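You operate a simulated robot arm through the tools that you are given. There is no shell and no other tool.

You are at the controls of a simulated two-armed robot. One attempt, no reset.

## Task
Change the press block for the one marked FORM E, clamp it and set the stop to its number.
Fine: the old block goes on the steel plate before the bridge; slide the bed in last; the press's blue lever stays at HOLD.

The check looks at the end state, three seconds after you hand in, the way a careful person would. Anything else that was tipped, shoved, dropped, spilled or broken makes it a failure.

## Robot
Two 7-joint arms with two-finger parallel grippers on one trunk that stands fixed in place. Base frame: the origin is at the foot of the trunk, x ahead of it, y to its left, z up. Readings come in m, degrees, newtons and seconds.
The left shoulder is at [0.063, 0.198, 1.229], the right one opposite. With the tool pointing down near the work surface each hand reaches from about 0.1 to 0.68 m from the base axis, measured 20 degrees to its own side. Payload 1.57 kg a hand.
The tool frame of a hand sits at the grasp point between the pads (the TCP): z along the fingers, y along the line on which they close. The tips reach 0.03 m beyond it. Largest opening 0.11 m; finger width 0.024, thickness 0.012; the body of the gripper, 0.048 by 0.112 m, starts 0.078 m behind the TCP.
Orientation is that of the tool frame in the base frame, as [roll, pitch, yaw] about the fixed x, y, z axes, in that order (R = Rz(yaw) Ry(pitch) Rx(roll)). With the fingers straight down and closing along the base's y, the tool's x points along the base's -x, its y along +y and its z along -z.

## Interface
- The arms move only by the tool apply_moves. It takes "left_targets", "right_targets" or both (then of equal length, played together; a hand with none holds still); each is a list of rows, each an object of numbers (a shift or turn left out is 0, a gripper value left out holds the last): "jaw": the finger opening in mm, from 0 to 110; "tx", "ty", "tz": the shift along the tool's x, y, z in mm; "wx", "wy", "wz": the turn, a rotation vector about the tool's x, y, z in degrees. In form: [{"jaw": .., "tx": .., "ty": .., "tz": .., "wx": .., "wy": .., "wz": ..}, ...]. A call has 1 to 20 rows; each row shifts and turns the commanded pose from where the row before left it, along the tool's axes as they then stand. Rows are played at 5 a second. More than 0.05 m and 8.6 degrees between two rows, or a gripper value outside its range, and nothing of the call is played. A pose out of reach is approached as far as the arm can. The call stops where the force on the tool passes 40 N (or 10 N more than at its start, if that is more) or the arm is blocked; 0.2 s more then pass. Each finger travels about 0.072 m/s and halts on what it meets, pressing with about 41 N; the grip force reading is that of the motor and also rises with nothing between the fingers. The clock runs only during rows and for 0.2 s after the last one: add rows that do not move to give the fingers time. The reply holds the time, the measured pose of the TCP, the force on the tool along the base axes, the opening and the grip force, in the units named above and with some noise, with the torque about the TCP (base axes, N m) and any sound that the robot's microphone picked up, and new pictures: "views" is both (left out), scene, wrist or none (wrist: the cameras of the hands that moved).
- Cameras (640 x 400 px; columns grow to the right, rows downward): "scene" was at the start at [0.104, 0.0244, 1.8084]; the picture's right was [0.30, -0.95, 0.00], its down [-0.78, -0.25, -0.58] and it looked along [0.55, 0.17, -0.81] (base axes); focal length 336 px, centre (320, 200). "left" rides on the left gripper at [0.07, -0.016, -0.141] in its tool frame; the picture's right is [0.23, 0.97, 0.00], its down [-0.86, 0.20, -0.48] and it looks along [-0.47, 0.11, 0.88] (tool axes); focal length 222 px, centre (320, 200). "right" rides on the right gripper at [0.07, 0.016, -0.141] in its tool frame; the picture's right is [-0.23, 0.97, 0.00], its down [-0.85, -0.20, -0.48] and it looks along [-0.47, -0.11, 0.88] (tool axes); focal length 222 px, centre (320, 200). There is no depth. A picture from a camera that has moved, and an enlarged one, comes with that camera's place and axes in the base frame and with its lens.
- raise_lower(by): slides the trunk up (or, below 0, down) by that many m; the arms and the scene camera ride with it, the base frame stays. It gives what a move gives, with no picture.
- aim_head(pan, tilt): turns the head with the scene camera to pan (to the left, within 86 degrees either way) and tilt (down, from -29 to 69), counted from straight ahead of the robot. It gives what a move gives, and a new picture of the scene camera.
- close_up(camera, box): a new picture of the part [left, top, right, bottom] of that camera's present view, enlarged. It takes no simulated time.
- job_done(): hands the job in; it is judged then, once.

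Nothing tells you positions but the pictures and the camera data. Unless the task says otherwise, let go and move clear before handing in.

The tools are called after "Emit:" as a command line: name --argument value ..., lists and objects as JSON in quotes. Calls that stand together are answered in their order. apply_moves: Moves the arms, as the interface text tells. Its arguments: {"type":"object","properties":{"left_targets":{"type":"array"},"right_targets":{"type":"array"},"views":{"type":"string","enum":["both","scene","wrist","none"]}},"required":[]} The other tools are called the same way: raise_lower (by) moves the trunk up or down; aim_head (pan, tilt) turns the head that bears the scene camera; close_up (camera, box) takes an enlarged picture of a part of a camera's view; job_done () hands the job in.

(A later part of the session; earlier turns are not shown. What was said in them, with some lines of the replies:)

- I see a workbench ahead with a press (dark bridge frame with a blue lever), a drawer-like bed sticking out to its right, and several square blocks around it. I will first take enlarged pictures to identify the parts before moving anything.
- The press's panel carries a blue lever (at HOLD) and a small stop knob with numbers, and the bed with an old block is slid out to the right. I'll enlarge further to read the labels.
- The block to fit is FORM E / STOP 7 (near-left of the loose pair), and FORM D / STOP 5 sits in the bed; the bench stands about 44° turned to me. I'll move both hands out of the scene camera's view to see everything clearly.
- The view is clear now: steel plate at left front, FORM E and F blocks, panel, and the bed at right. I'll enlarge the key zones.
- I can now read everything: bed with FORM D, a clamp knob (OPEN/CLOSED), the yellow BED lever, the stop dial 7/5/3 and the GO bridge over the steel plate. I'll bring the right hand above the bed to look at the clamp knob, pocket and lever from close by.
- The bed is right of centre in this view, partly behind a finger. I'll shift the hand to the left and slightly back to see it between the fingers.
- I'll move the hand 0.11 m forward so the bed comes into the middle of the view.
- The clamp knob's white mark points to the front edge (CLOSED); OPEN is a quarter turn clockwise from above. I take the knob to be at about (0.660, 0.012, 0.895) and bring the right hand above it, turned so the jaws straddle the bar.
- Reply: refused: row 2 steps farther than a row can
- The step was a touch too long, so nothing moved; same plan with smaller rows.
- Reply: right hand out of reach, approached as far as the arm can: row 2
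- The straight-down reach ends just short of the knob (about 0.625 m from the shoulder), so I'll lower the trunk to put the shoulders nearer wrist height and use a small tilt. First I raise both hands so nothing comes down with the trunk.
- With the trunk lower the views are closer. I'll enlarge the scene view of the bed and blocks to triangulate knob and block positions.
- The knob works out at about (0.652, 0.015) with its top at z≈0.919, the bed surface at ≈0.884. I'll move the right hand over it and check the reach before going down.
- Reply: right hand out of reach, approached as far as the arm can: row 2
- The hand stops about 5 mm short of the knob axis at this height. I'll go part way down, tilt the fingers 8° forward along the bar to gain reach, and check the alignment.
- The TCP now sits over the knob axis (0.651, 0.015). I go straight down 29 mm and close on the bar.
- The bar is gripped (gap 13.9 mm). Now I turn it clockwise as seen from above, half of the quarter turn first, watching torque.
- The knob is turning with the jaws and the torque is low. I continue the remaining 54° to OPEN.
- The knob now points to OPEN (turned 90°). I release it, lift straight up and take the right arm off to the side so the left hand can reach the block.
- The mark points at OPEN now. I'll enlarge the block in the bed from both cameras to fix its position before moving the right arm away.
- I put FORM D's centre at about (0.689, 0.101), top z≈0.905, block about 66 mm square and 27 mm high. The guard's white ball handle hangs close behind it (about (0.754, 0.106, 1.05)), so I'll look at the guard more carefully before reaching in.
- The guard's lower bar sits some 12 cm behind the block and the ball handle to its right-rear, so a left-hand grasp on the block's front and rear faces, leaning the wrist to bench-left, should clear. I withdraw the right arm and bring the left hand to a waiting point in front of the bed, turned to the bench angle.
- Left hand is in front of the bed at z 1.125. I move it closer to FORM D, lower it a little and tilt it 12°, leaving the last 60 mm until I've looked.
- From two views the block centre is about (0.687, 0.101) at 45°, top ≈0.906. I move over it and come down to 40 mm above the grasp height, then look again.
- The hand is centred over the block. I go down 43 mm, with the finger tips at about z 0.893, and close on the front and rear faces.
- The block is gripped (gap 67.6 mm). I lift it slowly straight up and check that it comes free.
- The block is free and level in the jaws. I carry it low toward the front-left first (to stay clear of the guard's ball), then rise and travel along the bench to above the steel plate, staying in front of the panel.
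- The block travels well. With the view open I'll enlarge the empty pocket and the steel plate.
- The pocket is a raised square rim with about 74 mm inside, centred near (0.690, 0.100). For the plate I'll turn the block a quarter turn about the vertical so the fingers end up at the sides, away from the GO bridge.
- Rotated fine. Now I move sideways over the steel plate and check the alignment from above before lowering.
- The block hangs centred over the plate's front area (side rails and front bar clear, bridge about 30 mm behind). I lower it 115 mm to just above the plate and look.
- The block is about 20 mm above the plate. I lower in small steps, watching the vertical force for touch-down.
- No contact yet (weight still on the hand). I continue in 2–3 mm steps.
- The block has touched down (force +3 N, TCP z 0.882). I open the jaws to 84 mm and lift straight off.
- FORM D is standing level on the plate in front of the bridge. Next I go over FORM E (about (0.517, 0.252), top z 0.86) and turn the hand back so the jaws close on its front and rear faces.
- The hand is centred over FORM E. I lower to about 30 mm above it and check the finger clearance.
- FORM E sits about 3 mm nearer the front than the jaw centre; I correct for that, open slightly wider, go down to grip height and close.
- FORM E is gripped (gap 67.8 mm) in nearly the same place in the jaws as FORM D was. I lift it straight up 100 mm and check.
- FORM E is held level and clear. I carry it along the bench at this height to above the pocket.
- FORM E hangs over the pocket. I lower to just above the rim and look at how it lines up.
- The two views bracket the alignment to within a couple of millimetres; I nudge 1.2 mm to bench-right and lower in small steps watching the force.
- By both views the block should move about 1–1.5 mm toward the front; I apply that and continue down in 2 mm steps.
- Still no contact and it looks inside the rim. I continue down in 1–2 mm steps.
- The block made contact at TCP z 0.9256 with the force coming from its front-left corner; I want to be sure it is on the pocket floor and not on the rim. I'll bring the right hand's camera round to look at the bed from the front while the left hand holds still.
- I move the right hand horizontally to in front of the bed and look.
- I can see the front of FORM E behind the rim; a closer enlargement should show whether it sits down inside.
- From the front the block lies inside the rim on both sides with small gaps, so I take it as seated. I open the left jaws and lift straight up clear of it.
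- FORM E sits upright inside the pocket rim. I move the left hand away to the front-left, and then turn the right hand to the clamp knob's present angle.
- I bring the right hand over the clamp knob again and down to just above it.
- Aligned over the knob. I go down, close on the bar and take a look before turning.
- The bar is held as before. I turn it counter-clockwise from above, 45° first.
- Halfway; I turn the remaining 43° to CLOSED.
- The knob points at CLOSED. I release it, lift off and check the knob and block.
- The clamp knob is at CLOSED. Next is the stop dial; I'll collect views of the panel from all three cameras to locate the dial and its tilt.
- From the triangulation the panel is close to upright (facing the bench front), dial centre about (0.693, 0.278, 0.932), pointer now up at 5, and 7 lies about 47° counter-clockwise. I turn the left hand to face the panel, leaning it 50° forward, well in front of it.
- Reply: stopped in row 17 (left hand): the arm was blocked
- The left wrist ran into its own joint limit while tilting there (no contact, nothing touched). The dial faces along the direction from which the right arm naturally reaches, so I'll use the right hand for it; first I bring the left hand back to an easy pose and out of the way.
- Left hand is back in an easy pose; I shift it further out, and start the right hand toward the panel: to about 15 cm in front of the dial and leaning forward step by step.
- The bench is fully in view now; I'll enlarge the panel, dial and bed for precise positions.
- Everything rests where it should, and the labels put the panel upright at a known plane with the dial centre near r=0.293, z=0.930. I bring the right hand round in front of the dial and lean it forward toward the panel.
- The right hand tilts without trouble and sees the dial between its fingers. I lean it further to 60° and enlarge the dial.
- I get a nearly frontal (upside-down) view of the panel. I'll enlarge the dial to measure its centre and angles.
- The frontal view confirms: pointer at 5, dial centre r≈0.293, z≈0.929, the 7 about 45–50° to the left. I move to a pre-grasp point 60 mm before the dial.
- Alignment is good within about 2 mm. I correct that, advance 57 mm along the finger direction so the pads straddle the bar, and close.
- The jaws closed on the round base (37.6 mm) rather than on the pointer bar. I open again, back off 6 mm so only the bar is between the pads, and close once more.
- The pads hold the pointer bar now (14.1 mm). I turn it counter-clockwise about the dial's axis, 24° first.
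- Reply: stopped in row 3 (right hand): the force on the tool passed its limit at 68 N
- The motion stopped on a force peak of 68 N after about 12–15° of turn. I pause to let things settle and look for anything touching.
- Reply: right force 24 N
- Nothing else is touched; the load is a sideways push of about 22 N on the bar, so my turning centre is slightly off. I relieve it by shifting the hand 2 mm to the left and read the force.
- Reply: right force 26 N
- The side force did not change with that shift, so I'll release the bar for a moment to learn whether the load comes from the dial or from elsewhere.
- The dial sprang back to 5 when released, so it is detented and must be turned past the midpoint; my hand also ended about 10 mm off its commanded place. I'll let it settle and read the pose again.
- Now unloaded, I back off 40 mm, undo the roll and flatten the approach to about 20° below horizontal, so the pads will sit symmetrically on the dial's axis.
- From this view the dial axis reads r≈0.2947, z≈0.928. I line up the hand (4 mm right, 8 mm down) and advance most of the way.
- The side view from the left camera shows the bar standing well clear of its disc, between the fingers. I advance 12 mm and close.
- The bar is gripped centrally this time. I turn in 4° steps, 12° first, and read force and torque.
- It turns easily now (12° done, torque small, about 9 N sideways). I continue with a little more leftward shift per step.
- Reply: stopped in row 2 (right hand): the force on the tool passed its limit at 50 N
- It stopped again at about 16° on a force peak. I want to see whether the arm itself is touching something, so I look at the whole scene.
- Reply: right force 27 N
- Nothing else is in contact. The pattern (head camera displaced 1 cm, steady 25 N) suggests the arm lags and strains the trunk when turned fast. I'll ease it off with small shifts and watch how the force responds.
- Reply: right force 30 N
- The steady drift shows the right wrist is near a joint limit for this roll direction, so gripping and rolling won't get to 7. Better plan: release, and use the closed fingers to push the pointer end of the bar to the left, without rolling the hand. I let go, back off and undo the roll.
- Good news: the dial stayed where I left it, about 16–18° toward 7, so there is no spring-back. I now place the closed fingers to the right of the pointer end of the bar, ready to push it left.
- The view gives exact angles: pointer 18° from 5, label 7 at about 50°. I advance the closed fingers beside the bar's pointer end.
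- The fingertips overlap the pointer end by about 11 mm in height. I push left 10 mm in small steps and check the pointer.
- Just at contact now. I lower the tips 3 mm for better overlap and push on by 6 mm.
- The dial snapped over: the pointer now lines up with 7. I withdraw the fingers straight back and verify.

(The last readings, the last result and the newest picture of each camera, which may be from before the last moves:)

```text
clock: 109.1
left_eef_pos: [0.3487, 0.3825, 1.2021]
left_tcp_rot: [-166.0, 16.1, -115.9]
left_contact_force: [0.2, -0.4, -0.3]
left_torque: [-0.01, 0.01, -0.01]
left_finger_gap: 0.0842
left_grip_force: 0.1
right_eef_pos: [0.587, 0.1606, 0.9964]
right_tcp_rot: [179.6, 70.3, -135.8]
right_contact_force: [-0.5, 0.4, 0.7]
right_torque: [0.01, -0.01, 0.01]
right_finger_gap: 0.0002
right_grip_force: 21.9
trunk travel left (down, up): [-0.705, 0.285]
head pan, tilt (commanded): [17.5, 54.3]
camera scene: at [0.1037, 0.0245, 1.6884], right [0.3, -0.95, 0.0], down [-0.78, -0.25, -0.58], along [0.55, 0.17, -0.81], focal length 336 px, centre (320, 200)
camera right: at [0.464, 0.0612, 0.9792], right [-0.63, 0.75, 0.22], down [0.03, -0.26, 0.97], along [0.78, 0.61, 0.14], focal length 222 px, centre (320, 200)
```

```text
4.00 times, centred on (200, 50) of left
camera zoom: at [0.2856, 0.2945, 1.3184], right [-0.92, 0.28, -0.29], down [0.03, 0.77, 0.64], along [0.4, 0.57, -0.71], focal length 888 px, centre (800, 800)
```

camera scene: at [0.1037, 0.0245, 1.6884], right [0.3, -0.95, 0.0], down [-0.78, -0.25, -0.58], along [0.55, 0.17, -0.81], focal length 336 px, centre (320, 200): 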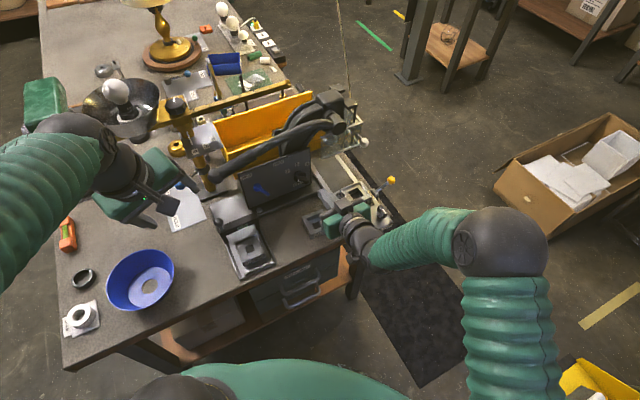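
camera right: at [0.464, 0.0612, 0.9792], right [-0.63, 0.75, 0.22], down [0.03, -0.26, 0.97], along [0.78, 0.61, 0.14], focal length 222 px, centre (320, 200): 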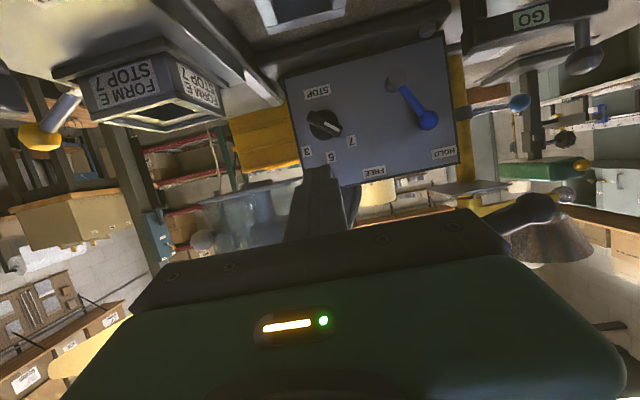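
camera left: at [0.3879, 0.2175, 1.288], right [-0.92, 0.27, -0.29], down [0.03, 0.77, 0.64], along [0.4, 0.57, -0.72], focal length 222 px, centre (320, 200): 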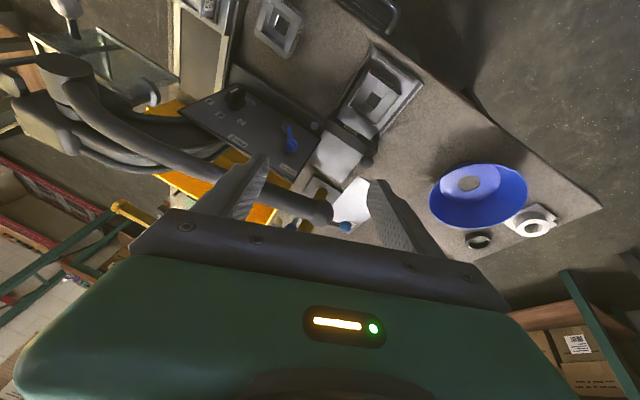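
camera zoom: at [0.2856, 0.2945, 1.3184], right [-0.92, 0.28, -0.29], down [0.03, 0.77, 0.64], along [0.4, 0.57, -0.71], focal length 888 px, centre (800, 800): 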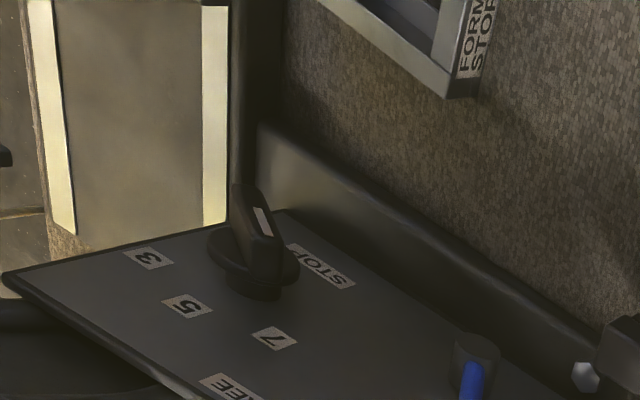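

The stop pointer reads 7 and the blue lever is untouched at HOLD. Last step is the bed: I raise the right hand, bring it round to the front of the bed and steepen it to 45° so the closed fingers can push the bed's front face inside the handle loop.

Emit:
apply_moves --right_targets '[{"tx": -28.2, "tz": -10}, {"tx": -28.2, "tz": -10}, {"tx": 11.4, "ty": -19.1, "tz": -32}, {"tx": 11.4, "ty": -19.1, "tz": -32}, {"tx": 11.4, "ty": -19.1, "tz": -32}, {"tx": 11.4, "ty": -19.1, "tz": -32}, {"tx": 11.4, "ty": -19.1, "tz": -32}, {"wy": 6.25}, {"wy": 6.25}, {"wy": 6.25}, {"wy": 6.25}, {}]' --views "both"

Emit:
close_up --camera "scene" --box '[300, 150, 428, 230]'

Emit:
close_up --camera "right" --box '[220, 80, 420, 205]'

```text
clock: 111.7
left_eef_pos: [0.3492, 0.3807, 1.2015]
left_tcp_rot: [-166.0, 16.1, -115.9]
left_contact_force: [0.2, 0.2, 0.8]
left_torque: [0.01, -0.02, 0.02]
left_finger_gap: 0.0842
left_grip_force: 0.1
right_eef_pos: [0.5322, -0.0277, 1.0578]
right_tcp_rot: [180.0, 45.4, -135.6]
right_contact_force: [-0.2, 0.3, 0.2]
right_torque: [0.01, -0.04, -0.01]
right_finger_gap: 0.0
right_grip_force: 21.8
trunk travel left (down, up): [-0.705, 0.285]
head pan, tilt (commanded): [17.5, 54.3]
camera scene: at [0.1028, 0.0232, 1.6884], right [0.3, -0.95, 0.0], down [-0.78, -0.24, -0.58], along [0.56, 0.18, -0.81], focal length 336 px, centre (320, 200)
camera right: at [0.4151, -0.1218, 1.1079], right [-0.57, 0.81, 0.16], down [0.33, 0.04, 0.94], along [0.76, 0.59, -0.29], focal length 222 px, centre (320, 200)
```

scene: 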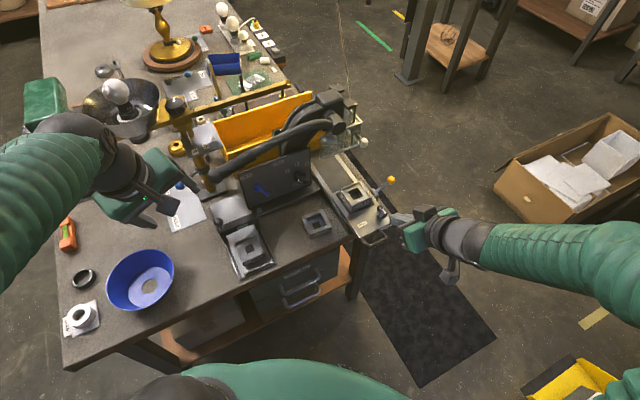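
right: 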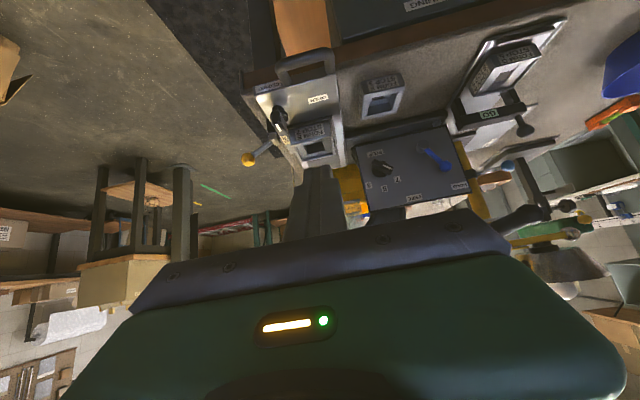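

```text
5.00 times, centred on (364, 190) of scene
camera zoom: at [0.1028, 0.0232, 1.6884], right [0.3, -0.95, 0.0], down [-0.78, -0.24, -0.58], along [0.56, 0.18, -0.81], focal length 1681 px, centre (100, 250)
```

zoom: 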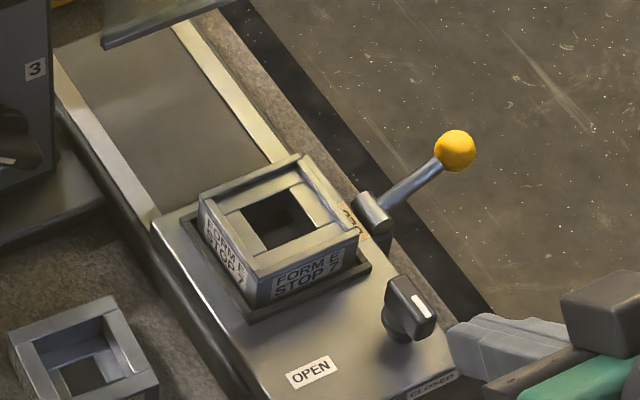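

```text
3.20 times, centred on (320, 142) of right
camera zoom: at [0.4151, -0.1218, 1.1079], right [-0.57, 0.81, 0.16], down [0.33, 0.04, 0.94], along [0.76, 0.59, -0.29], focal length 711 px, centre (320, 384)
```

zoom: 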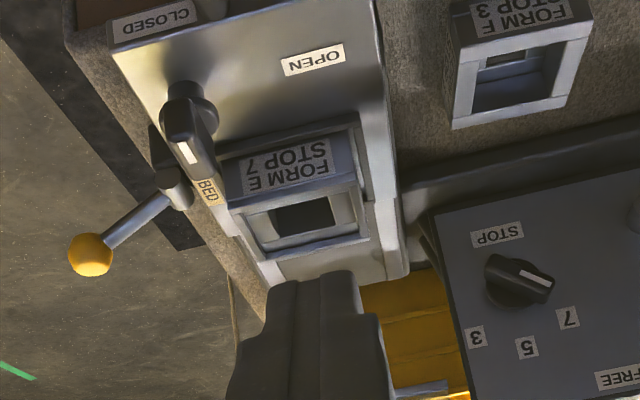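

The clear view shows FORM E clamped, the stop at 7 and the bed still out. I'll push on the plain right part of the bed's front face (under the CLOSED label), so I lower the closed fingers in front of it.

Emit:
apply_moves --right_targets '[{"ty": -25}, {"ty": -25}, {"tx": 26.4, "tz": 33}, {"tx": 26.4, "tz": 33}, {"tx": 26.4, "tz": 33}, {"tx": 26.4, "tz": 33}, {}, {}]' --views "both"

Emit:
close_up --camera "scene" --box '[340, 180, 420, 230]'

Emit:
close_up --camera "right" --box '[220, 80, 420, 205]'

```text
clock: 113.5
left_eef_pos: [0.3462, 0.3803, 1.2026]
left_tcp_rot: [-166.0, 16.2, -116.0]
left_contact_force: [-0.4, -0.4, 0.0]
left_torque: [0.0, 0.01, -0.01]
left_finger_gap: 0.0841
left_grip_force: 0.1
right_eef_pos: [0.5815, -0.0507, 0.8899]
right_tcp_rot: [179.9, 45.4, -135.6]
right_contact_force: [0.0, -0.3, 0.9]
right_torque: [0.02, -0.02, -0.02]
right_finger_gap: 0.0
right_grip_force: 21.4
trunk travel left (down, up): [-0.705, 0.285]
head pan, tilt (commanded): [17.5, 54.3]
camera scene: at [0.1026, 0.0234, 1.6885], right [0.3, -0.95, 0.0], down [-0.78, -0.24, -0.58], along [0.56, 0.18, -0.81], focal length 336 px, centre (320, 200)
camera right: at [0.4638, -0.144, 0.9397], right [-0.57, 0.81, 0.16], down [0.33, 0.04, 0.94], along [0.75, 0.59, -0.28], focal length 222 px, centre (320, 200)
```

scene: 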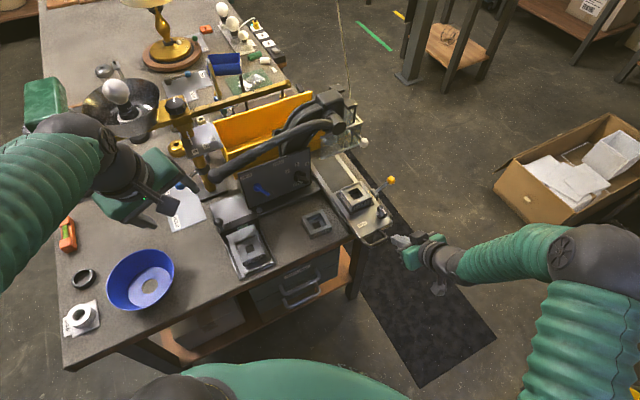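
right: 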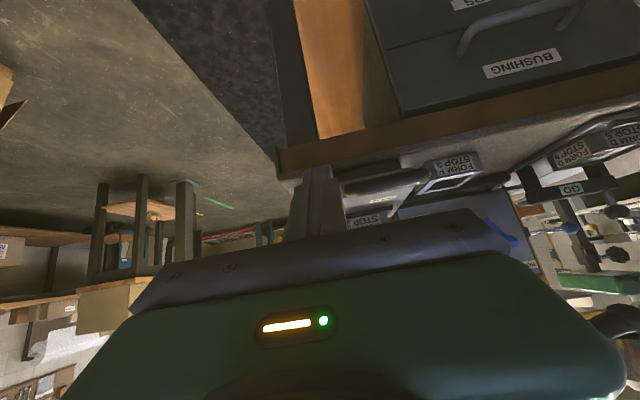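

```text
8.00 times, centred on (380, 205) of scene
camera zoom: at [0.1026, 0.0234, 1.6885], right [0.3, -0.95, 0.0], down [-0.78, -0.24, -0.58], along [0.56, 0.18, -0.81], focal length 2690 px, centre (-160, 160)
```

zoom: 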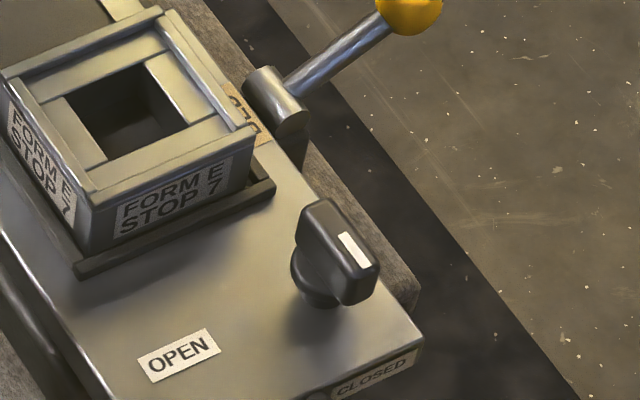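

```text
3.20 times, centred on (320, 142) of right
camera zoom: at [0.4638, -0.144, 0.9397], right [-0.57, 0.81, 0.16], down [0.33, 0.04, 0.94], along [0.75, 0.59, -0.28], focal length 711 px, centre (320, 384)
```

zoom: 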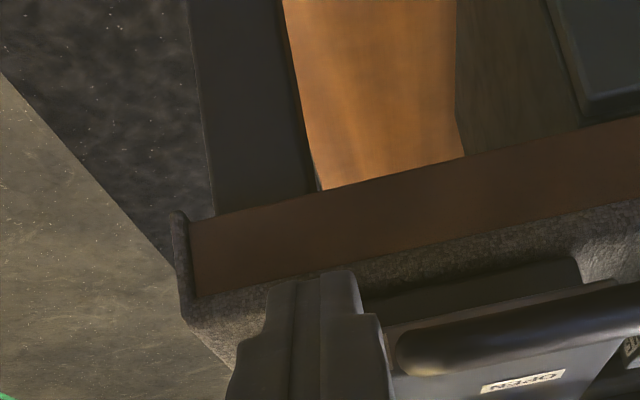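

The fingers are in front of the bed next to the handle's right leg. I check the lateral position from the scene camera before pushing.

Emit:
close_up --camera "scene" --box '[350, 205, 430, 255]'

Emit:
close_up --camera "right" --box '[280, 150, 408, 230]'

```text
8.00 times, centred on (390, 230) of scene
camera zoom: at [0.1026, 0.0234, 1.6885], right [0.3, -0.95, 0.0], down [-0.78, -0.24, -0.58], along [0.56, 0.18, -0.81], focal length 2690 px, centre (-240, -40)
```

zoom: 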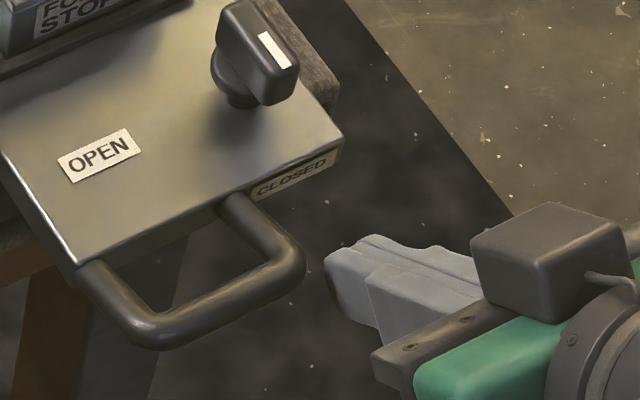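

```text
5.00 times, centred on (344, 190) of right
camera zoom: at [0.4638, -0.144, 0.9397], right [-0.57, 0.81, 0.16], down [0.33, 0.04, 0.94], along [0.75, 0.59, -0.28], focal length 1111 px, centre (200, 250)
```

zoom: 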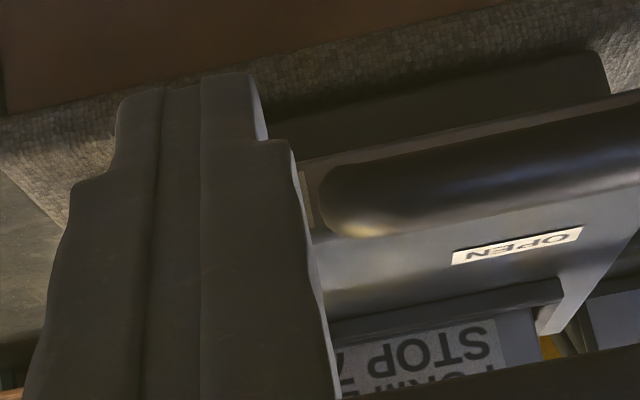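

The fingers line up with the CLOSED area of the front face, right of the handle. I advance horizontally toward it 40 mm in 10 mm steps and read the force.

Emit:
apply_moves --right_targets '[{"tx": -7.0, "tz": 7.1}, {"tx": -7.0, "tz": 7.1}, {"tx": -7.0, "tz": 7.1}, {"tx": -7.0, "tz": 7.1}, {}]' --views "none"

Emit:
close_up --camera "scene" --box '[350, 195, 430, 245]'

Emit:
close_up --camera "right" --box '[280, 150, 408, 230]'

```text
clock: 114.7
left_eef_pos: [0.3475, 0.3803, 1.2025]
left_tcp_rot: [-166.0, 16.2, -116.0]
left_contact_force: [0.6, 0.0, 0.5]
left_torque: [0.0, 0.02, 0.01]
left_finger_gap: 0.0837
left_grip_force: 0.0
right_eef_pos: [0.6094, -0.0226, 0.8904]
right_tcp_rot: [179.7, 45.4, -135.8]
right_contact_force: [-3.2, -3.0, -2.5]
right_torque: [-0.07, 0.11, 0.02]
right_finger_gap: 0.0001
right_grip_force: 21.4
trunk travel left (down, up): [-0.705, 0.285]
head pan, tilt (commanded): [17.5, 54.3]
```

```text
8.00 times, centred on (390, 220) of scene
camera zoom: at [0.1031, 0.0219, 1.6884], right [0.3, -0.95, 0.0], down [-0.78, -0.24, -0.58], along [0.56, 0.18, -0.81], focal length 2690 px, centre (-240, 40)
```

zoom: 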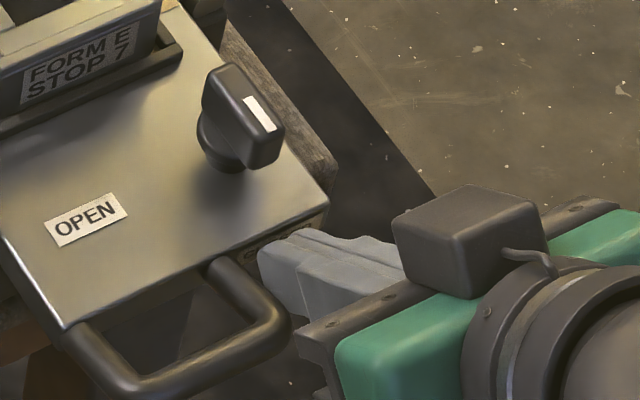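

```text
5.00 times, centred on (344, 190) of right
camera zoom: at [0.4918, -0.1164, 0.9393], right [-0.57, 0.81, 0.17], down [0.33, 0.04, 0.94], along [0.75, 0.59, -0.29], focal length 1111 px, centre (200, 250)
```

zoom: 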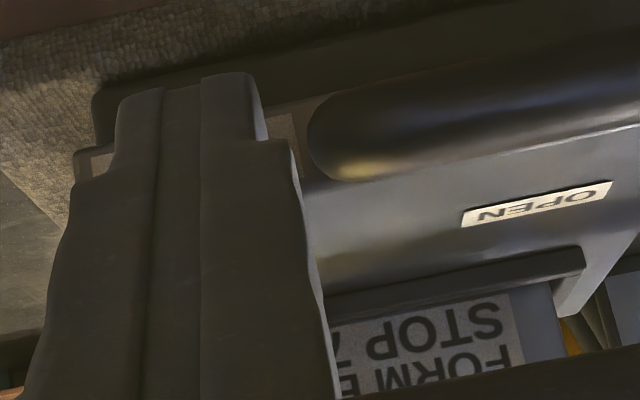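

The bed slides freely with only about 5 N. Before going on I check whether the yellow lever travels with the bed, because my hand will come near it.

Emit:
close_up --camera "scene" --box '[340, 170, 420, 220]'

Emit:
apply_moves --right_targets '[{"tx": -7.0, "tz": 7.1}, {"tx": -7.0, "tz": 7.1}, {"tx": -7.0, "tz": 7.1}, {}]' --views "none"

Emit:
close_up --camera "scene" --box '[340, 170, 420, 220]'

```text
8.00 times, centred on (380, 195) of scene
camera zoom: at [0.1031, 0.0219, 1.6884], right [0.3, -0.95, 0.0], down [-0.78, -0.24, -0.58], along [0.56, 0.18, -0.81], focal length 2690 px, centre (-160, 240)
```

zoom: 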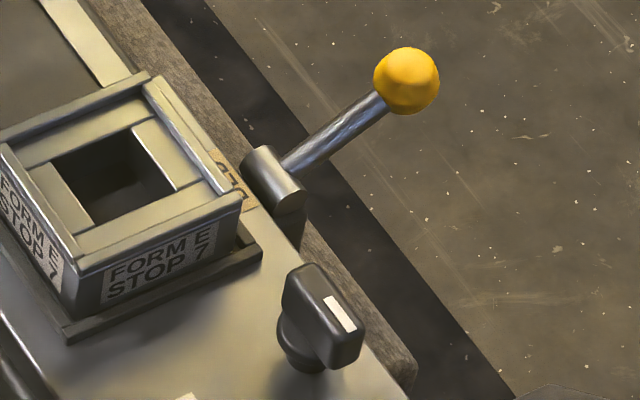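

```text
clock: 115.7
left_eef_pos: [0.3483, 0.3808, 1.2025]
left_tcp_rot: [-166.1, 16.1, -116.0]
left_contact_force: [-0.6, 0.4, 0.3]
left_torque: [0.02, 0.0, 0.01]
left_finger_gap: 0.084
left_grip_force: 0.0
right_eef_pos: [0.63, -0.0002, 0.8901]
right_tcp_rot: [179.8, 45.3, -135.7]
right_contact_force: [-0.3, -1.1, -0.8]
right_torque: [-0.03, 0.0, 0.0]
right_finger_gap: 0.0
right_grip_force: 21.0
trunk travel left (down, up): [-0.705, 0.285]
head pan, tilt (commanded): [17.5, 54.3]
```

```text
8.00 times, centred on (380, 195) of scene
camera zoom: at [0.1035, 0.0233, 1.6884], right [0.3, -0.95, 0.0], down [-0.78, -0.24, -0.58], along [0.55, 0.18, -0.81], focal length 2690 px, centre (-160, 240)
```

zoom: 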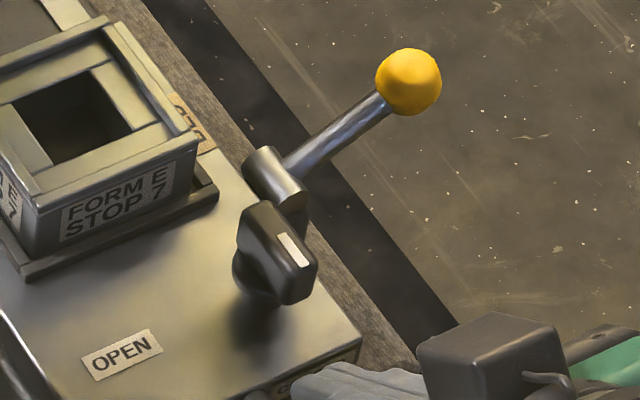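

The lever is fixed to the bench, but measured at z≈0.87–0.91 and r≥0.476 it leaves my hand enough room. I continue pushing the bed 70 mm.

Emit:
apply_moves --right_targets '[{"tx": -7.0, "tz": 7.1}, {"tx": -7.0, "tz": 7.1}, {"tx": -7.0, "tz": 7.1}, {"tx": -7.0, "tz": 7.1}, {"tx": -7.0, "tz": 7.1}, {"tx": -7.0, "tz": 7.1}, {"tx": -7.0, "tz": 7.1}, {}]' --views "both"

Emit:
close_up --camera "scene" --box '[300, 140, 428, 220]'

Emit:
close_up --camera "right" --box '[240, 120, 440, 245]'

```text
clock: 117.5
left_eef_pos: [0.3484, 0.3825, 1.2024]
left_tcp_rot: [-166.0, 16.1, -115.9]
left_contact_force: [-0.5, 0.0, 0.0]
left_torque: [0.01, 0.0, -0.03]
left_finger_gap: 0.0838
left_grip_force: 0.1
right_eef_pos: [0.6803, 0.0488, 0.8906]
right_tcp_rot: [179.8, 45.3, -135.6]
right_contact_force: [0.6, -0.7, 0.2]
right_torque: [0.0, 0.02, 0.0]
right_finger_gap: 0.0
right_grip_force: 21.5
trunk travel left (down, up): [-0.705, 0.285]
head pan, tilt (commanded): [17.5, 54.3]
camera scene: at [0.1036, 0.0239, 1.6884], right [0.3, -0.95, 0.0], down [-0.78, -0.25, -0.58], along [0.55, 0.18, -0.81], focal length 336 px, centre (320, 200)
camera right: at [0.5639, -0.0449, 0.9397], right [-0.57, 0.81, 0.16], down [0.33, 0.04, 0.94], along [0.75, 0.59, -0.28], focal length 222 px, centre (320, 200)
```

scene: 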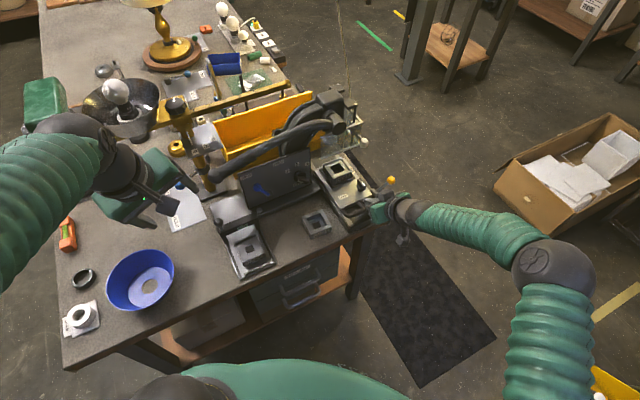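
right: 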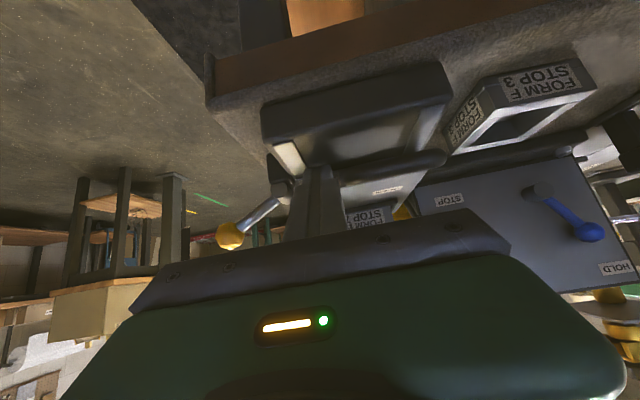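

```text
5.00 times, centred on (364, 180) of scene
camera zoom: at [0.1036, 0.0239, 1.6884], right [0.3, -0.95, 0.0], down [-0.78, -0.25, -0.58], along [0.55, 0.18, -0.81], focal length 1681 px, centre (100, 300)
```

zoom: 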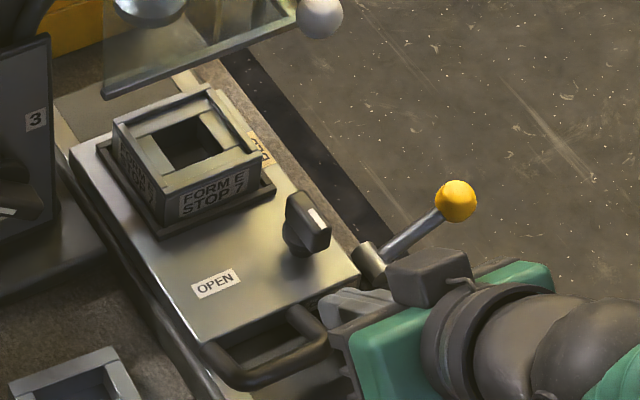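

```text
3.20 times, centred on (340, 182) of right
camera zoom: at [0.5639, -0.0449, 0.9397], right [-0.57, 0.81, 0.16], down [0.33, 0.04, 0.94], along [0.75, 0.59, -0.28], focal length 711 px, centre (256, 256)
```

zoom: 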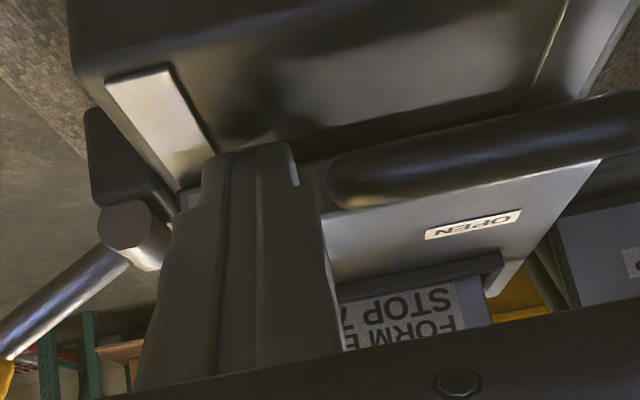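

The bed has moved about 107 mm; the guard's lower bar is at z≈0.98, well above FORM E (top ≈0.91). I continue, with shorter steps toward the end stop.

Emit:
apply_moves --right_targets '[{"tx": -7.0, "tz": 7.1}, {"tx": -7.0, "tz": 7.1}, {"tx": -3.5, "tz": 3.55}, {"tx": -3.5, "tz": 3.55}, {}]' --views "none"

Emit:
close_up --camera "scene" --box '[300, 130, 428, 210]'

Emit:
close_up --camera "right" --box '[200, 100, 456, 260]'

```text
clock: 118.7
left_eef_pos: [0.3487, 0.3809, 1.2021]
left_tcp_rot: [-166.0, 16.0, -115.9]
left_contact_force: [0.2, -1.0, 1.2]
left_torque: [-0.02, -0.02, -0.03]
left_finger_gap: 0.0839
left_grip_force: 0.0
right_eef_pos: [0.7008, 0.0699, 0.8901]
right_tcp_rot: [179.8, 45.4, -135.5]
right_contact_force: [-0.8, -1.5, -0.8]
right_torque: [0.03, 0.05, 0.01]
right_finger_gap: 0.0
right_grip_force: 21.3
trunk travel left (down, up): [-0.705, 0.285]
head pan, tilt (commanded): [17.5, 54.3]
```

```text
5.00 times, centred on (364, 170) of scene
camera zoom: at [0.1037, 0.0234, 1.6884], right [0.3, -0.95, 0.0], down [-0.78, -0.24, -0.58], along [0.55, 0.18, -0.81], focal length 1681 px, centre (100, 350)
```

zoom: 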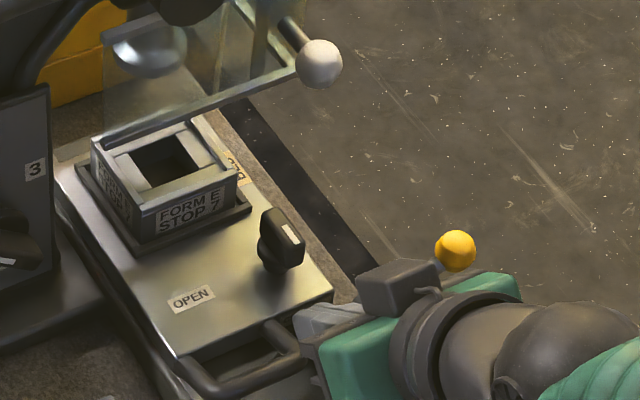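

```text
2.50 times, centred on (328, 180) of right
camera zoom: at [0.5848, -0.0247, 0.9395], right [-0.57, 0.81, 0.16], down [0.33, 0.04, 0.94], along [0.75, 0.59, -0.28], focal length 555 px, centre (300, 250)
```

zoom: 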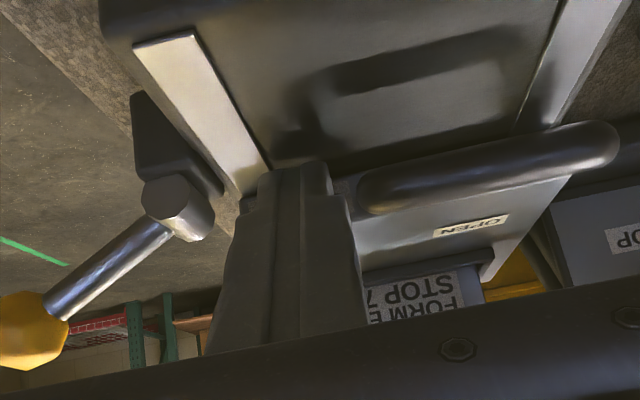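

Still sliding freely (137 mm so far). I continue in 5 mm steps until the stop shows in the force.

Emit:
apply_moves --right_targets '[{"tx": -3.5, "tz": 3.55}, {"tx": -3.5, "tz": 3.55}, {"tx": -3.5, "tz": 3.55}, {"tx": -3.5, "tz": 3.55}, {}]' --views "none"

Emit:
close_up --camera "scene" --box '[300, 130, 428, 210]'

Emit:
close_up --camera "right" --box '[200, 100, 456, 260]'

```text
clock: 119.9
left_eef_pos: [0.348, 0.3812, 1.2026]
left_tcp_rot: [-166.1, 16.0, -115.9]
left_contact_force: [0.4, 0.2, 1.1]
left_torque: [0.0, 0.02, 0.01]
left_finger_gap: 0.0841
left_grip_force: 0.1
right_eef_pos: [0.7158, 0.084, 0.8897]
right_tcp_rot: [179.8, 45.4, -135.6]
right_contact_force: [0.5, 0.7, 0.0]
right_torque: [-0.02, 0.02, 0.03]
right_finger_gap: 0.0
right_grip_force: 21.3
trunk travel left (down, up): [-0.705, 0.285]
head pan, tilt (commanded): [17.5, 54.3]
```

```text
5.00 times, centred on (364, 170) of scene
camera zoom: at [0.1038, 0.024, 1.6884], right [0.3, -0.95, 0.0], down [-0.78, -0.25, -0.58], along [0.55, 0.17, -0.81], focal length 1681 px, centre (100, 350)
```

zoom: 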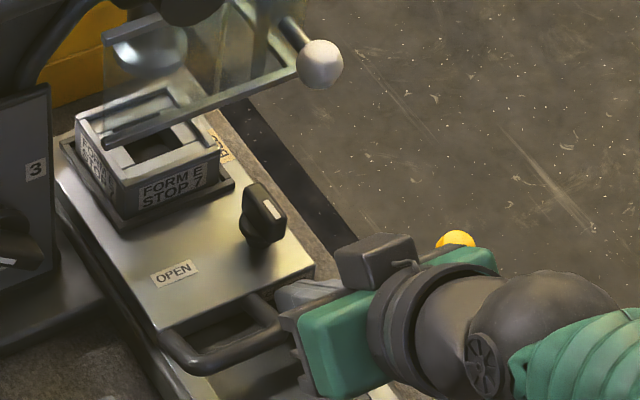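

```text
2.50 times, centred on (328, 180) of right
camera zoom: at [0.5987, -0.0097, 0.9395], right [-0.57, 0.81, 0.16], down [0.33, 0.04, 0.94], along [0.75, 0.59, -0.29], focal length 555 px, centre (300, 250)
```

zoom: 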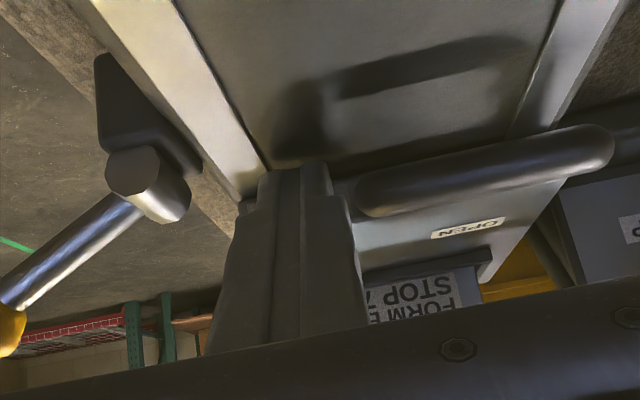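

157 mm now and still free; I continue in 5 mm steps.

Emit:
apply_moves --right_targets '[{"tx": -3.5, "tz": 3.55}, {"tx": -3.5, "tz": 3.55}, {"tx": -3.5, "tz": 3.55}, {"tx": -3.5, "tz": 3.55}, {}]' --views "none"

Emit:
close_up --camera "scene" --box '[300, 120, 428, 200]'

Emit:
close_up --camera "right" --box '[200, 100, 456, 260]'

```text
clock: 120.7
left_eef_pos: [0.3409, 0.3764, 1.2069]
left_tcp_rot: [-165.9, 16.5, -115.9]
left_contact_force: [0.3, -0.1, 0.3]
left_torque: [-0.01, 0.0, -0.02]
left_finger_gap: 0.084
left_grip_force: 0.2
right_eef_pos: [0.7173, 0.0857, 0.8902]
right_tcp_rot: [179.7, 44.8, -135.7]
right_contact_force: [-25.5, -25.2, 16.0]
right_torque: [0.27, 0.5, 0.19]
right_finger_gap: 0.0
right_grip_force: 21.7
trunk travel left (down, up): [-0.705, 0.285]
head pan, tilt (commanded): [17.5, 54.3]
stopped in row 3 (right hand): the force on the tool passed its limit at 45 N (the readings are from after the stop); the commanded pose is now the measured one
```

```text
5.00 times, centred on (364, 160) of scene
camera zoom: at [0.092, 0.0128, 1.6897], right [0.3, -0.95, 0.0], down [-0.77, -0.24, -0.59], along [0.56, 0.18, -0.81], focal length 1681 px, centre (100, 400)
```

zoom: 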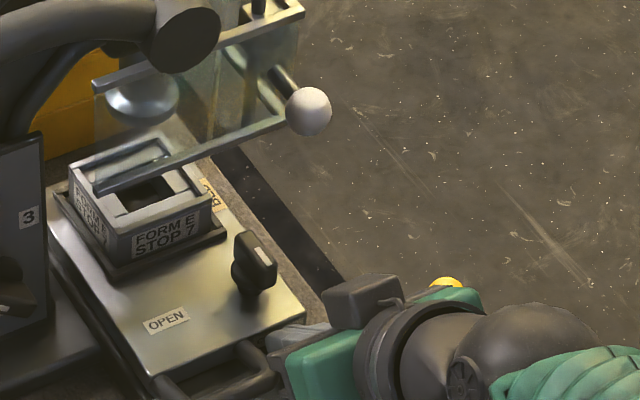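

```text
2.50 times, centred on (328, 180) of right
camera zoom: at [0.6008, -0.0083, 0.9408], right [-0.57, 0.81, 0.16], down [0.33, 0.04, 0.94], along [0.75, 0.59, -0.29], focal length 555 px, centre (300, 250)
```

zoom: 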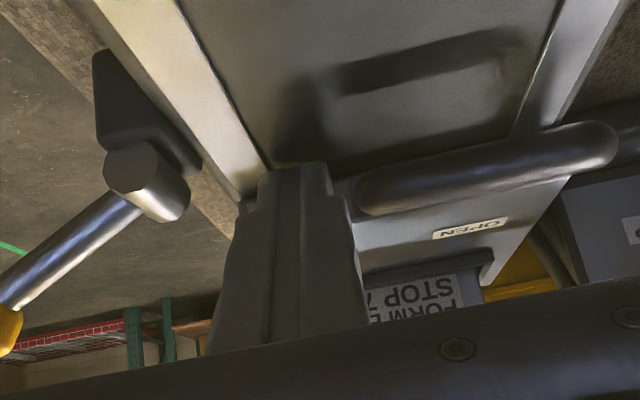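

The force rose to 45 N at 160 mm of travel, so the bed is against its inner stop. I withdraw the hand straight back, then up, and inspect.

Emit:
apply_moves --right_targets '[{"tx": 7.0, "tz": -7.1}, {"tx": 14.0, "tz": -14.2}, {"tx": 14.0, "tz": -14.2}, {"tx": 14.0, "tz": -14.2}, {"tx": 14.0, "tz": -14.2}, {"tx": 14.0, "tz": -14.2}, {"tx": -28, "tz": -28}, {"tx": -28, "tz": -28}, {"tx": -28, "tz": -28}, {"tx": 14, "tz": -14, "ty": -35}, {"tx": 14, "tz": -14, "ty": -35}, {"tx": 14, "tz": -14, "ty": -35}, {}]' --views "both"

Emit:
close_up --camera "scene" --box '[290, 120, 418, 200]'

Emit:
close_up --camera "scene" --box '[300, 130, 380, 180]'

Emit:
close_up --camera "scene" --box '[210, 140, 370, 240]'

```text
clock: 123.5
left_eef_pos: [0.3494, 0.3834, 1.2016]
left_tcp_rot: [-166.0, 16.2, -115.9]
left_contact_force: [-0.1, -0.3, -0.6]
left_torque: [0.03, 0.01, -0.02]
left_finger_gap: 0.084
left_grip_force: 0.0
right_eef_pos: [0.6763, -0.1001, 1.0054]
right_tcp_rot: [179.7, 44.6, -135.4]
right_contact_force: [0.3, 0.0, -0.4]
right_torque: [0.02, -0.01, -0.04]
right_finger_gap: 0.0
right_grip_force: 21.4
trunk travel left (down, up): [-0.705, 0.285]
head pan, tilt (commanded): [17.5, 54.3]
camera scene: at [0.1035, 0.0253, 1.6884], right [0.3, -0.95, 0.0], down [-0.78, -0.25, -0.58], along [0.55, 0.17, -0.81], focal length 336 px, centre (320, 200)
camera right: at [0.5604, -0.1941, 1.0572], right [-0.57, 0.81, 0.16], down [0.34, 0.05, 0.94], along [0.75, 0.59, -0.3], focal length 222 px, centre (320, 200)
```

scene: 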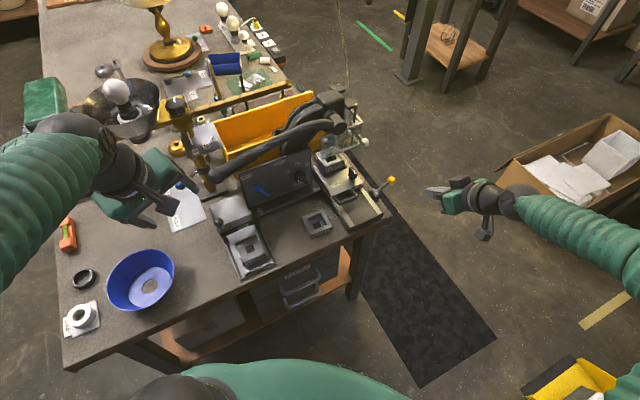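
right: 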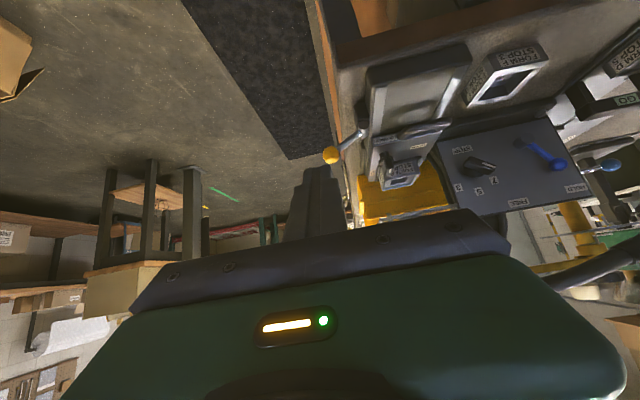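

```text
5.00 times, centred on (354, 160) of scene
camera zoom: at [0.1035, 0.0253, 1.6884], right [0.3, -0.95, 0.0], down [-0.78, -0.25, -0.58], along [0.55, 0.17, -0.81], focal length 1681 px, centre (150, 400)
```

zoom: 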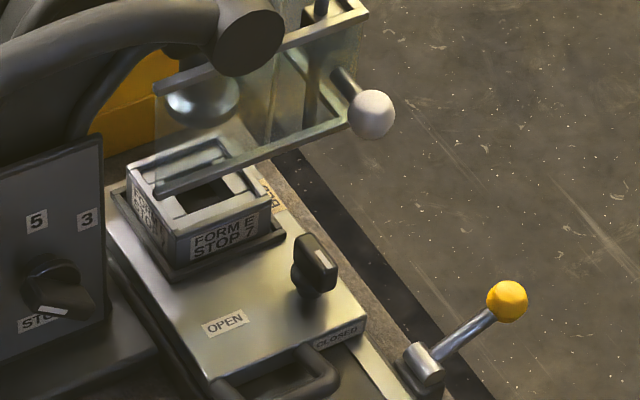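

```text
8.00 times, centred on (340, 155) of scene
camera zoom: at [0.1035, 0.0253, 1.6884], right [0.3, -0.95, 0.0], down [-0.78, -0.25, -0.58], along [0.55, 0.17, -0.81], focal length 2690 px, centre (160, 560)
```

zoom: 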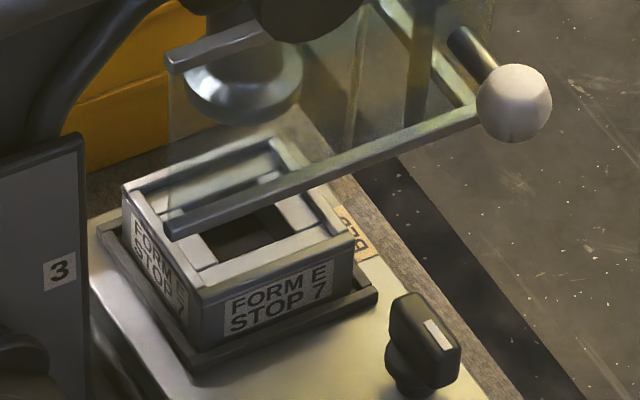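

```text
4.00 times, centred on (290, 190) of scene
camera zoom: at [0.1035, 0.0253, 1.6884], right [0.3, -0.95, 0.0], down [-0.78, -0.25, -0.58], along [0.55, 0.17, -0.81], focal length 1345 px, centre (440, 240)
```

zoom: 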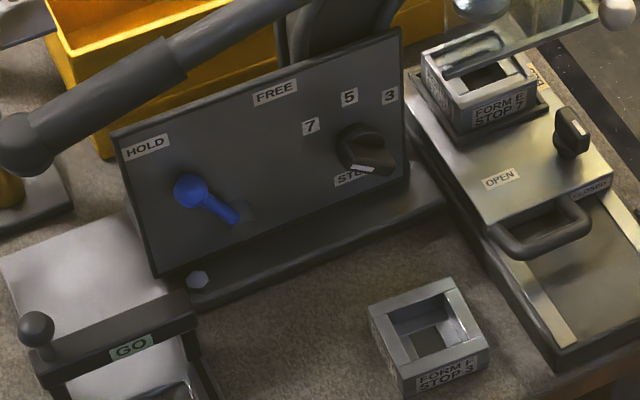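

The bed is in, FORM E sits under the ram, clamp at CLOSED, stop at 7, lever at HOLD. I move the right hand well clear and take final close looks at every item.

Emit:
apply_moves --right_targets '[{"tx": -20, "tz": -40}, {"tx": 15, "ty": -30, "tz": -35}, {"tx": 15, "ty": -30, "tz": -35}, {"tx": 15, "ty": -30, "tz": -35}, {"jaw": 60}, {}]' --views "both"

Emit:
close_up --camera "scene" --box '[210, 210, 338, 290]'

Emit:
close_up --camera "scene" --box '[300, 140, 396, 200]'

Emit:
close_up --camera "scene" --box '[240, 145, 320, 195]'

Emit:
close_up --camera "left" --box '[60, 0, 316, 160]'

Emit:
close_up --camera "right" --box '[320, 40, 520, 165]'

```text
clock: 124.9
left_eef_pos: [0.3477, 0.3815, 1.2032]
left_tcp_rot: [-166.1, 16.0, -116.1]
left_contact_force: [-0.1, 0.3, 0.2]
left_torque: [-0.02, 0.0, 0.03]
left_finger_gap: 0.0841
left_grip_force: 0.0
right_eef_pos: [0.6545, -0.2515, 1.0898]
right_tcp_rot: [179.7, 44.6, -135.6]
right_contact_force: [-0.3, 0.8, -0.1]
right_torque: [-0.01, -0.01, 0.03]
right_finger_gap: 0.0597
right_grip_force: 0.1
trunk travel left (down, up): [-0.705, 0.285]
head pan, tilt (commanded): [17.5, 54.3]
camera scene: at [0.104, 0.0223, 1.6884], right [0.3, -0.95, 0.0], down [-0.78, -0.24, -0.58], along [0.55, 0.18, -0.81], focal length 336 px, centre (320, 200)
camera right: at [0.5387, -0.3453, 1.1416], right [-0.57, 0.81, 0.16], down [0.34, 0.05, 0.94], along [0.75, 0.59, -0.3], focal length 222 px, centre (320, 200)
```

scene: 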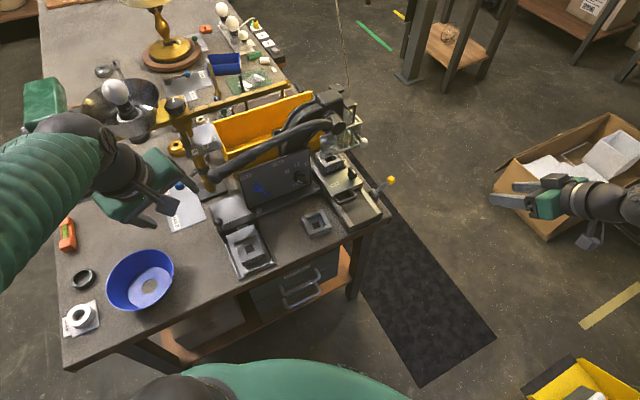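
right: 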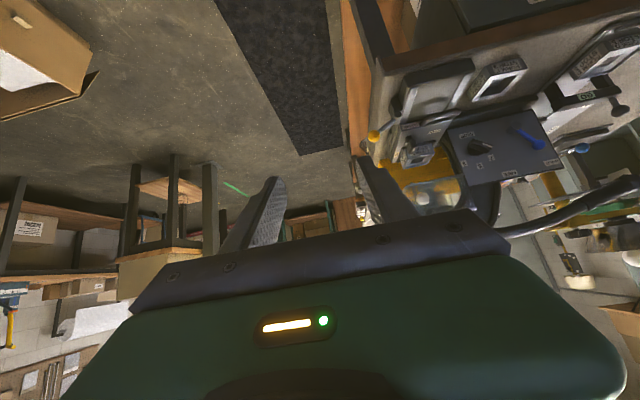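

```text
5.00 times, centred on (274, 250) of scene
camera zoom: at [0.104, 0.0223, 1.6884], right [0.3, -0.95, 0.0], down [-0.78, -0.24, -0.58], along [0.55, 0.18, -0.81], focal length 1681 px, centre (550, -50)
```

zoom: 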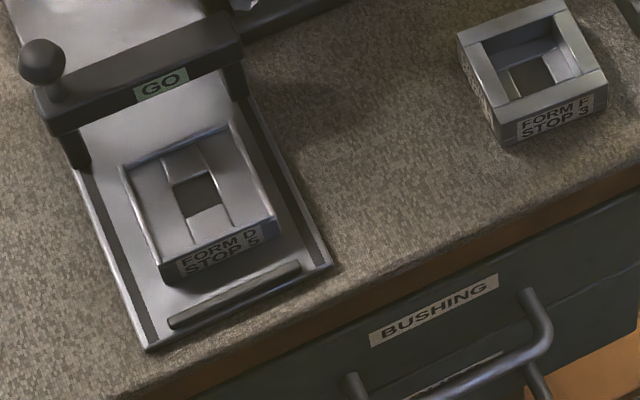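

```text
6.67 times, centred on (348, 170) of scene
camera zoom: at [0.104, 0.0223, 1.6884], right [0.3, -0.95, 0.0], down [-0.78, -0.24, -0.58], along [0.55, 0.18, -0.81], focal length 2242 px, centre (133, 400)
```

zoom: 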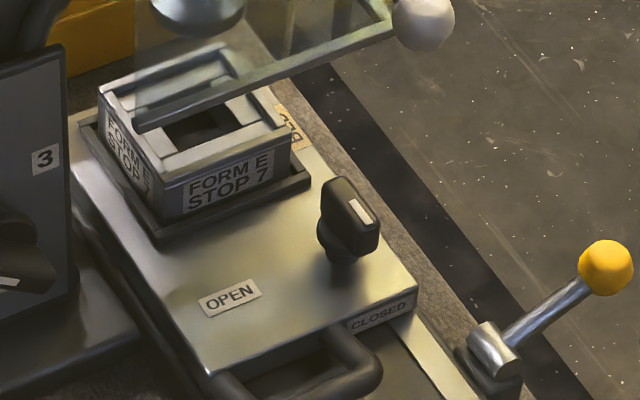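

```text
8.00 times, centred on (280, 170) of scene
camera zoom: at [0.104, 0.0223, 1.6884], right [0.3, -0.95, 0.0], down [-0.78, -0.24, -0.58], along [0.55, 0.18, -0.81], focal length 2690 px, centre (640, 440)
```

zoom: 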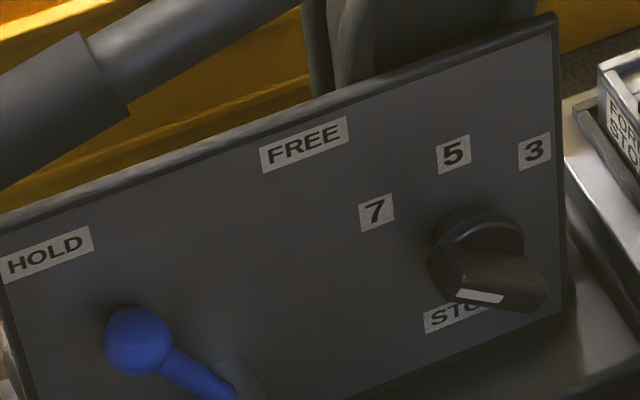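

```text
2.50 times, centred on (188, 80) of left
camera zoom: at [0.2858, 0.293, 1.3187], right [-0.92, 0.28, -0.29], down [0.03, 0.77, 0.64], along [0.4, 0.58, -0.71], focal length 555 px, centre (650, 500)
```

zoom: 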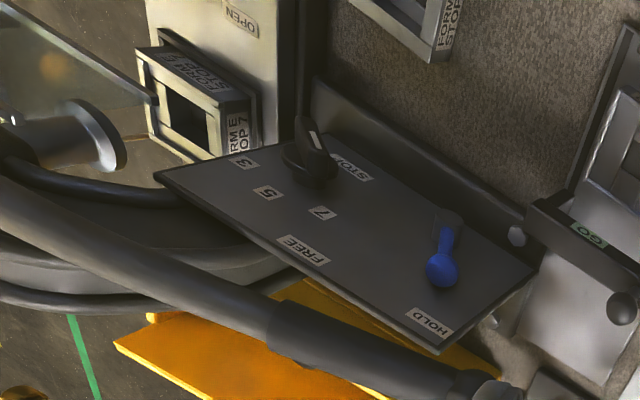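

```text
3.20 times, centred on (420, 102) of right
camera zoom: at [0.5387, -0.3453, 1.1416], right [-0.57, 0.81, 0.16], down [0.34, 0.05, 0.94], along [0.75, 0.59, -0.3], focal length 711 px, centre (0, 512)
```

zoom: 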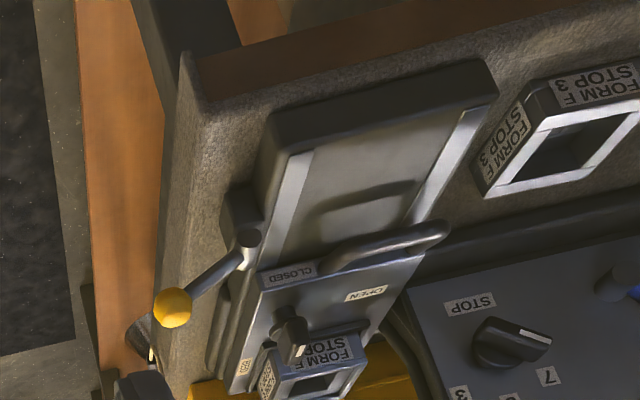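

Final check: FORM E is clamped (knob at CLOSED) in the fully slid-in bed. It sits under the ram: block at about f=0.717 and ram at 0.717 along the slide direction.

- **Old block:** FORM D stands level on the steel plate in front of the bridge.
- **Stop and lever:** the stop points at 7 and the blue lever is still at HOLD.
- **Surroundings:** FORM F and everything else look undisturbed, and both hands are clear.

I hand the job in.

Emit:
job_done

```text
The job is handed in.
```

The press now holds the FORM E block, clamped with its knob at CLOSED. The stop points to 7, and the bed is slid fully in under the ram.

- **Old block:** FORM D stands level on the steel plate in front of the GO bridge.
- **Blue lever:** it stayed at HOLD throughout.
- **Order:** the bed went in last and stopped firmly after about 160 mm.
- **Stop dial:** the right hand reached the limit of its wrist while turning it. I let go and pushed the pointer the rest of the way with closed fingers until it snapped to 7.
- **Surroundings:** the closing views show nothing else disturbed. FORM F and the yellow lever beside the bed are where they were.

I let go of everything and moved both hands clear before handing in. I have not seen the result of the check.
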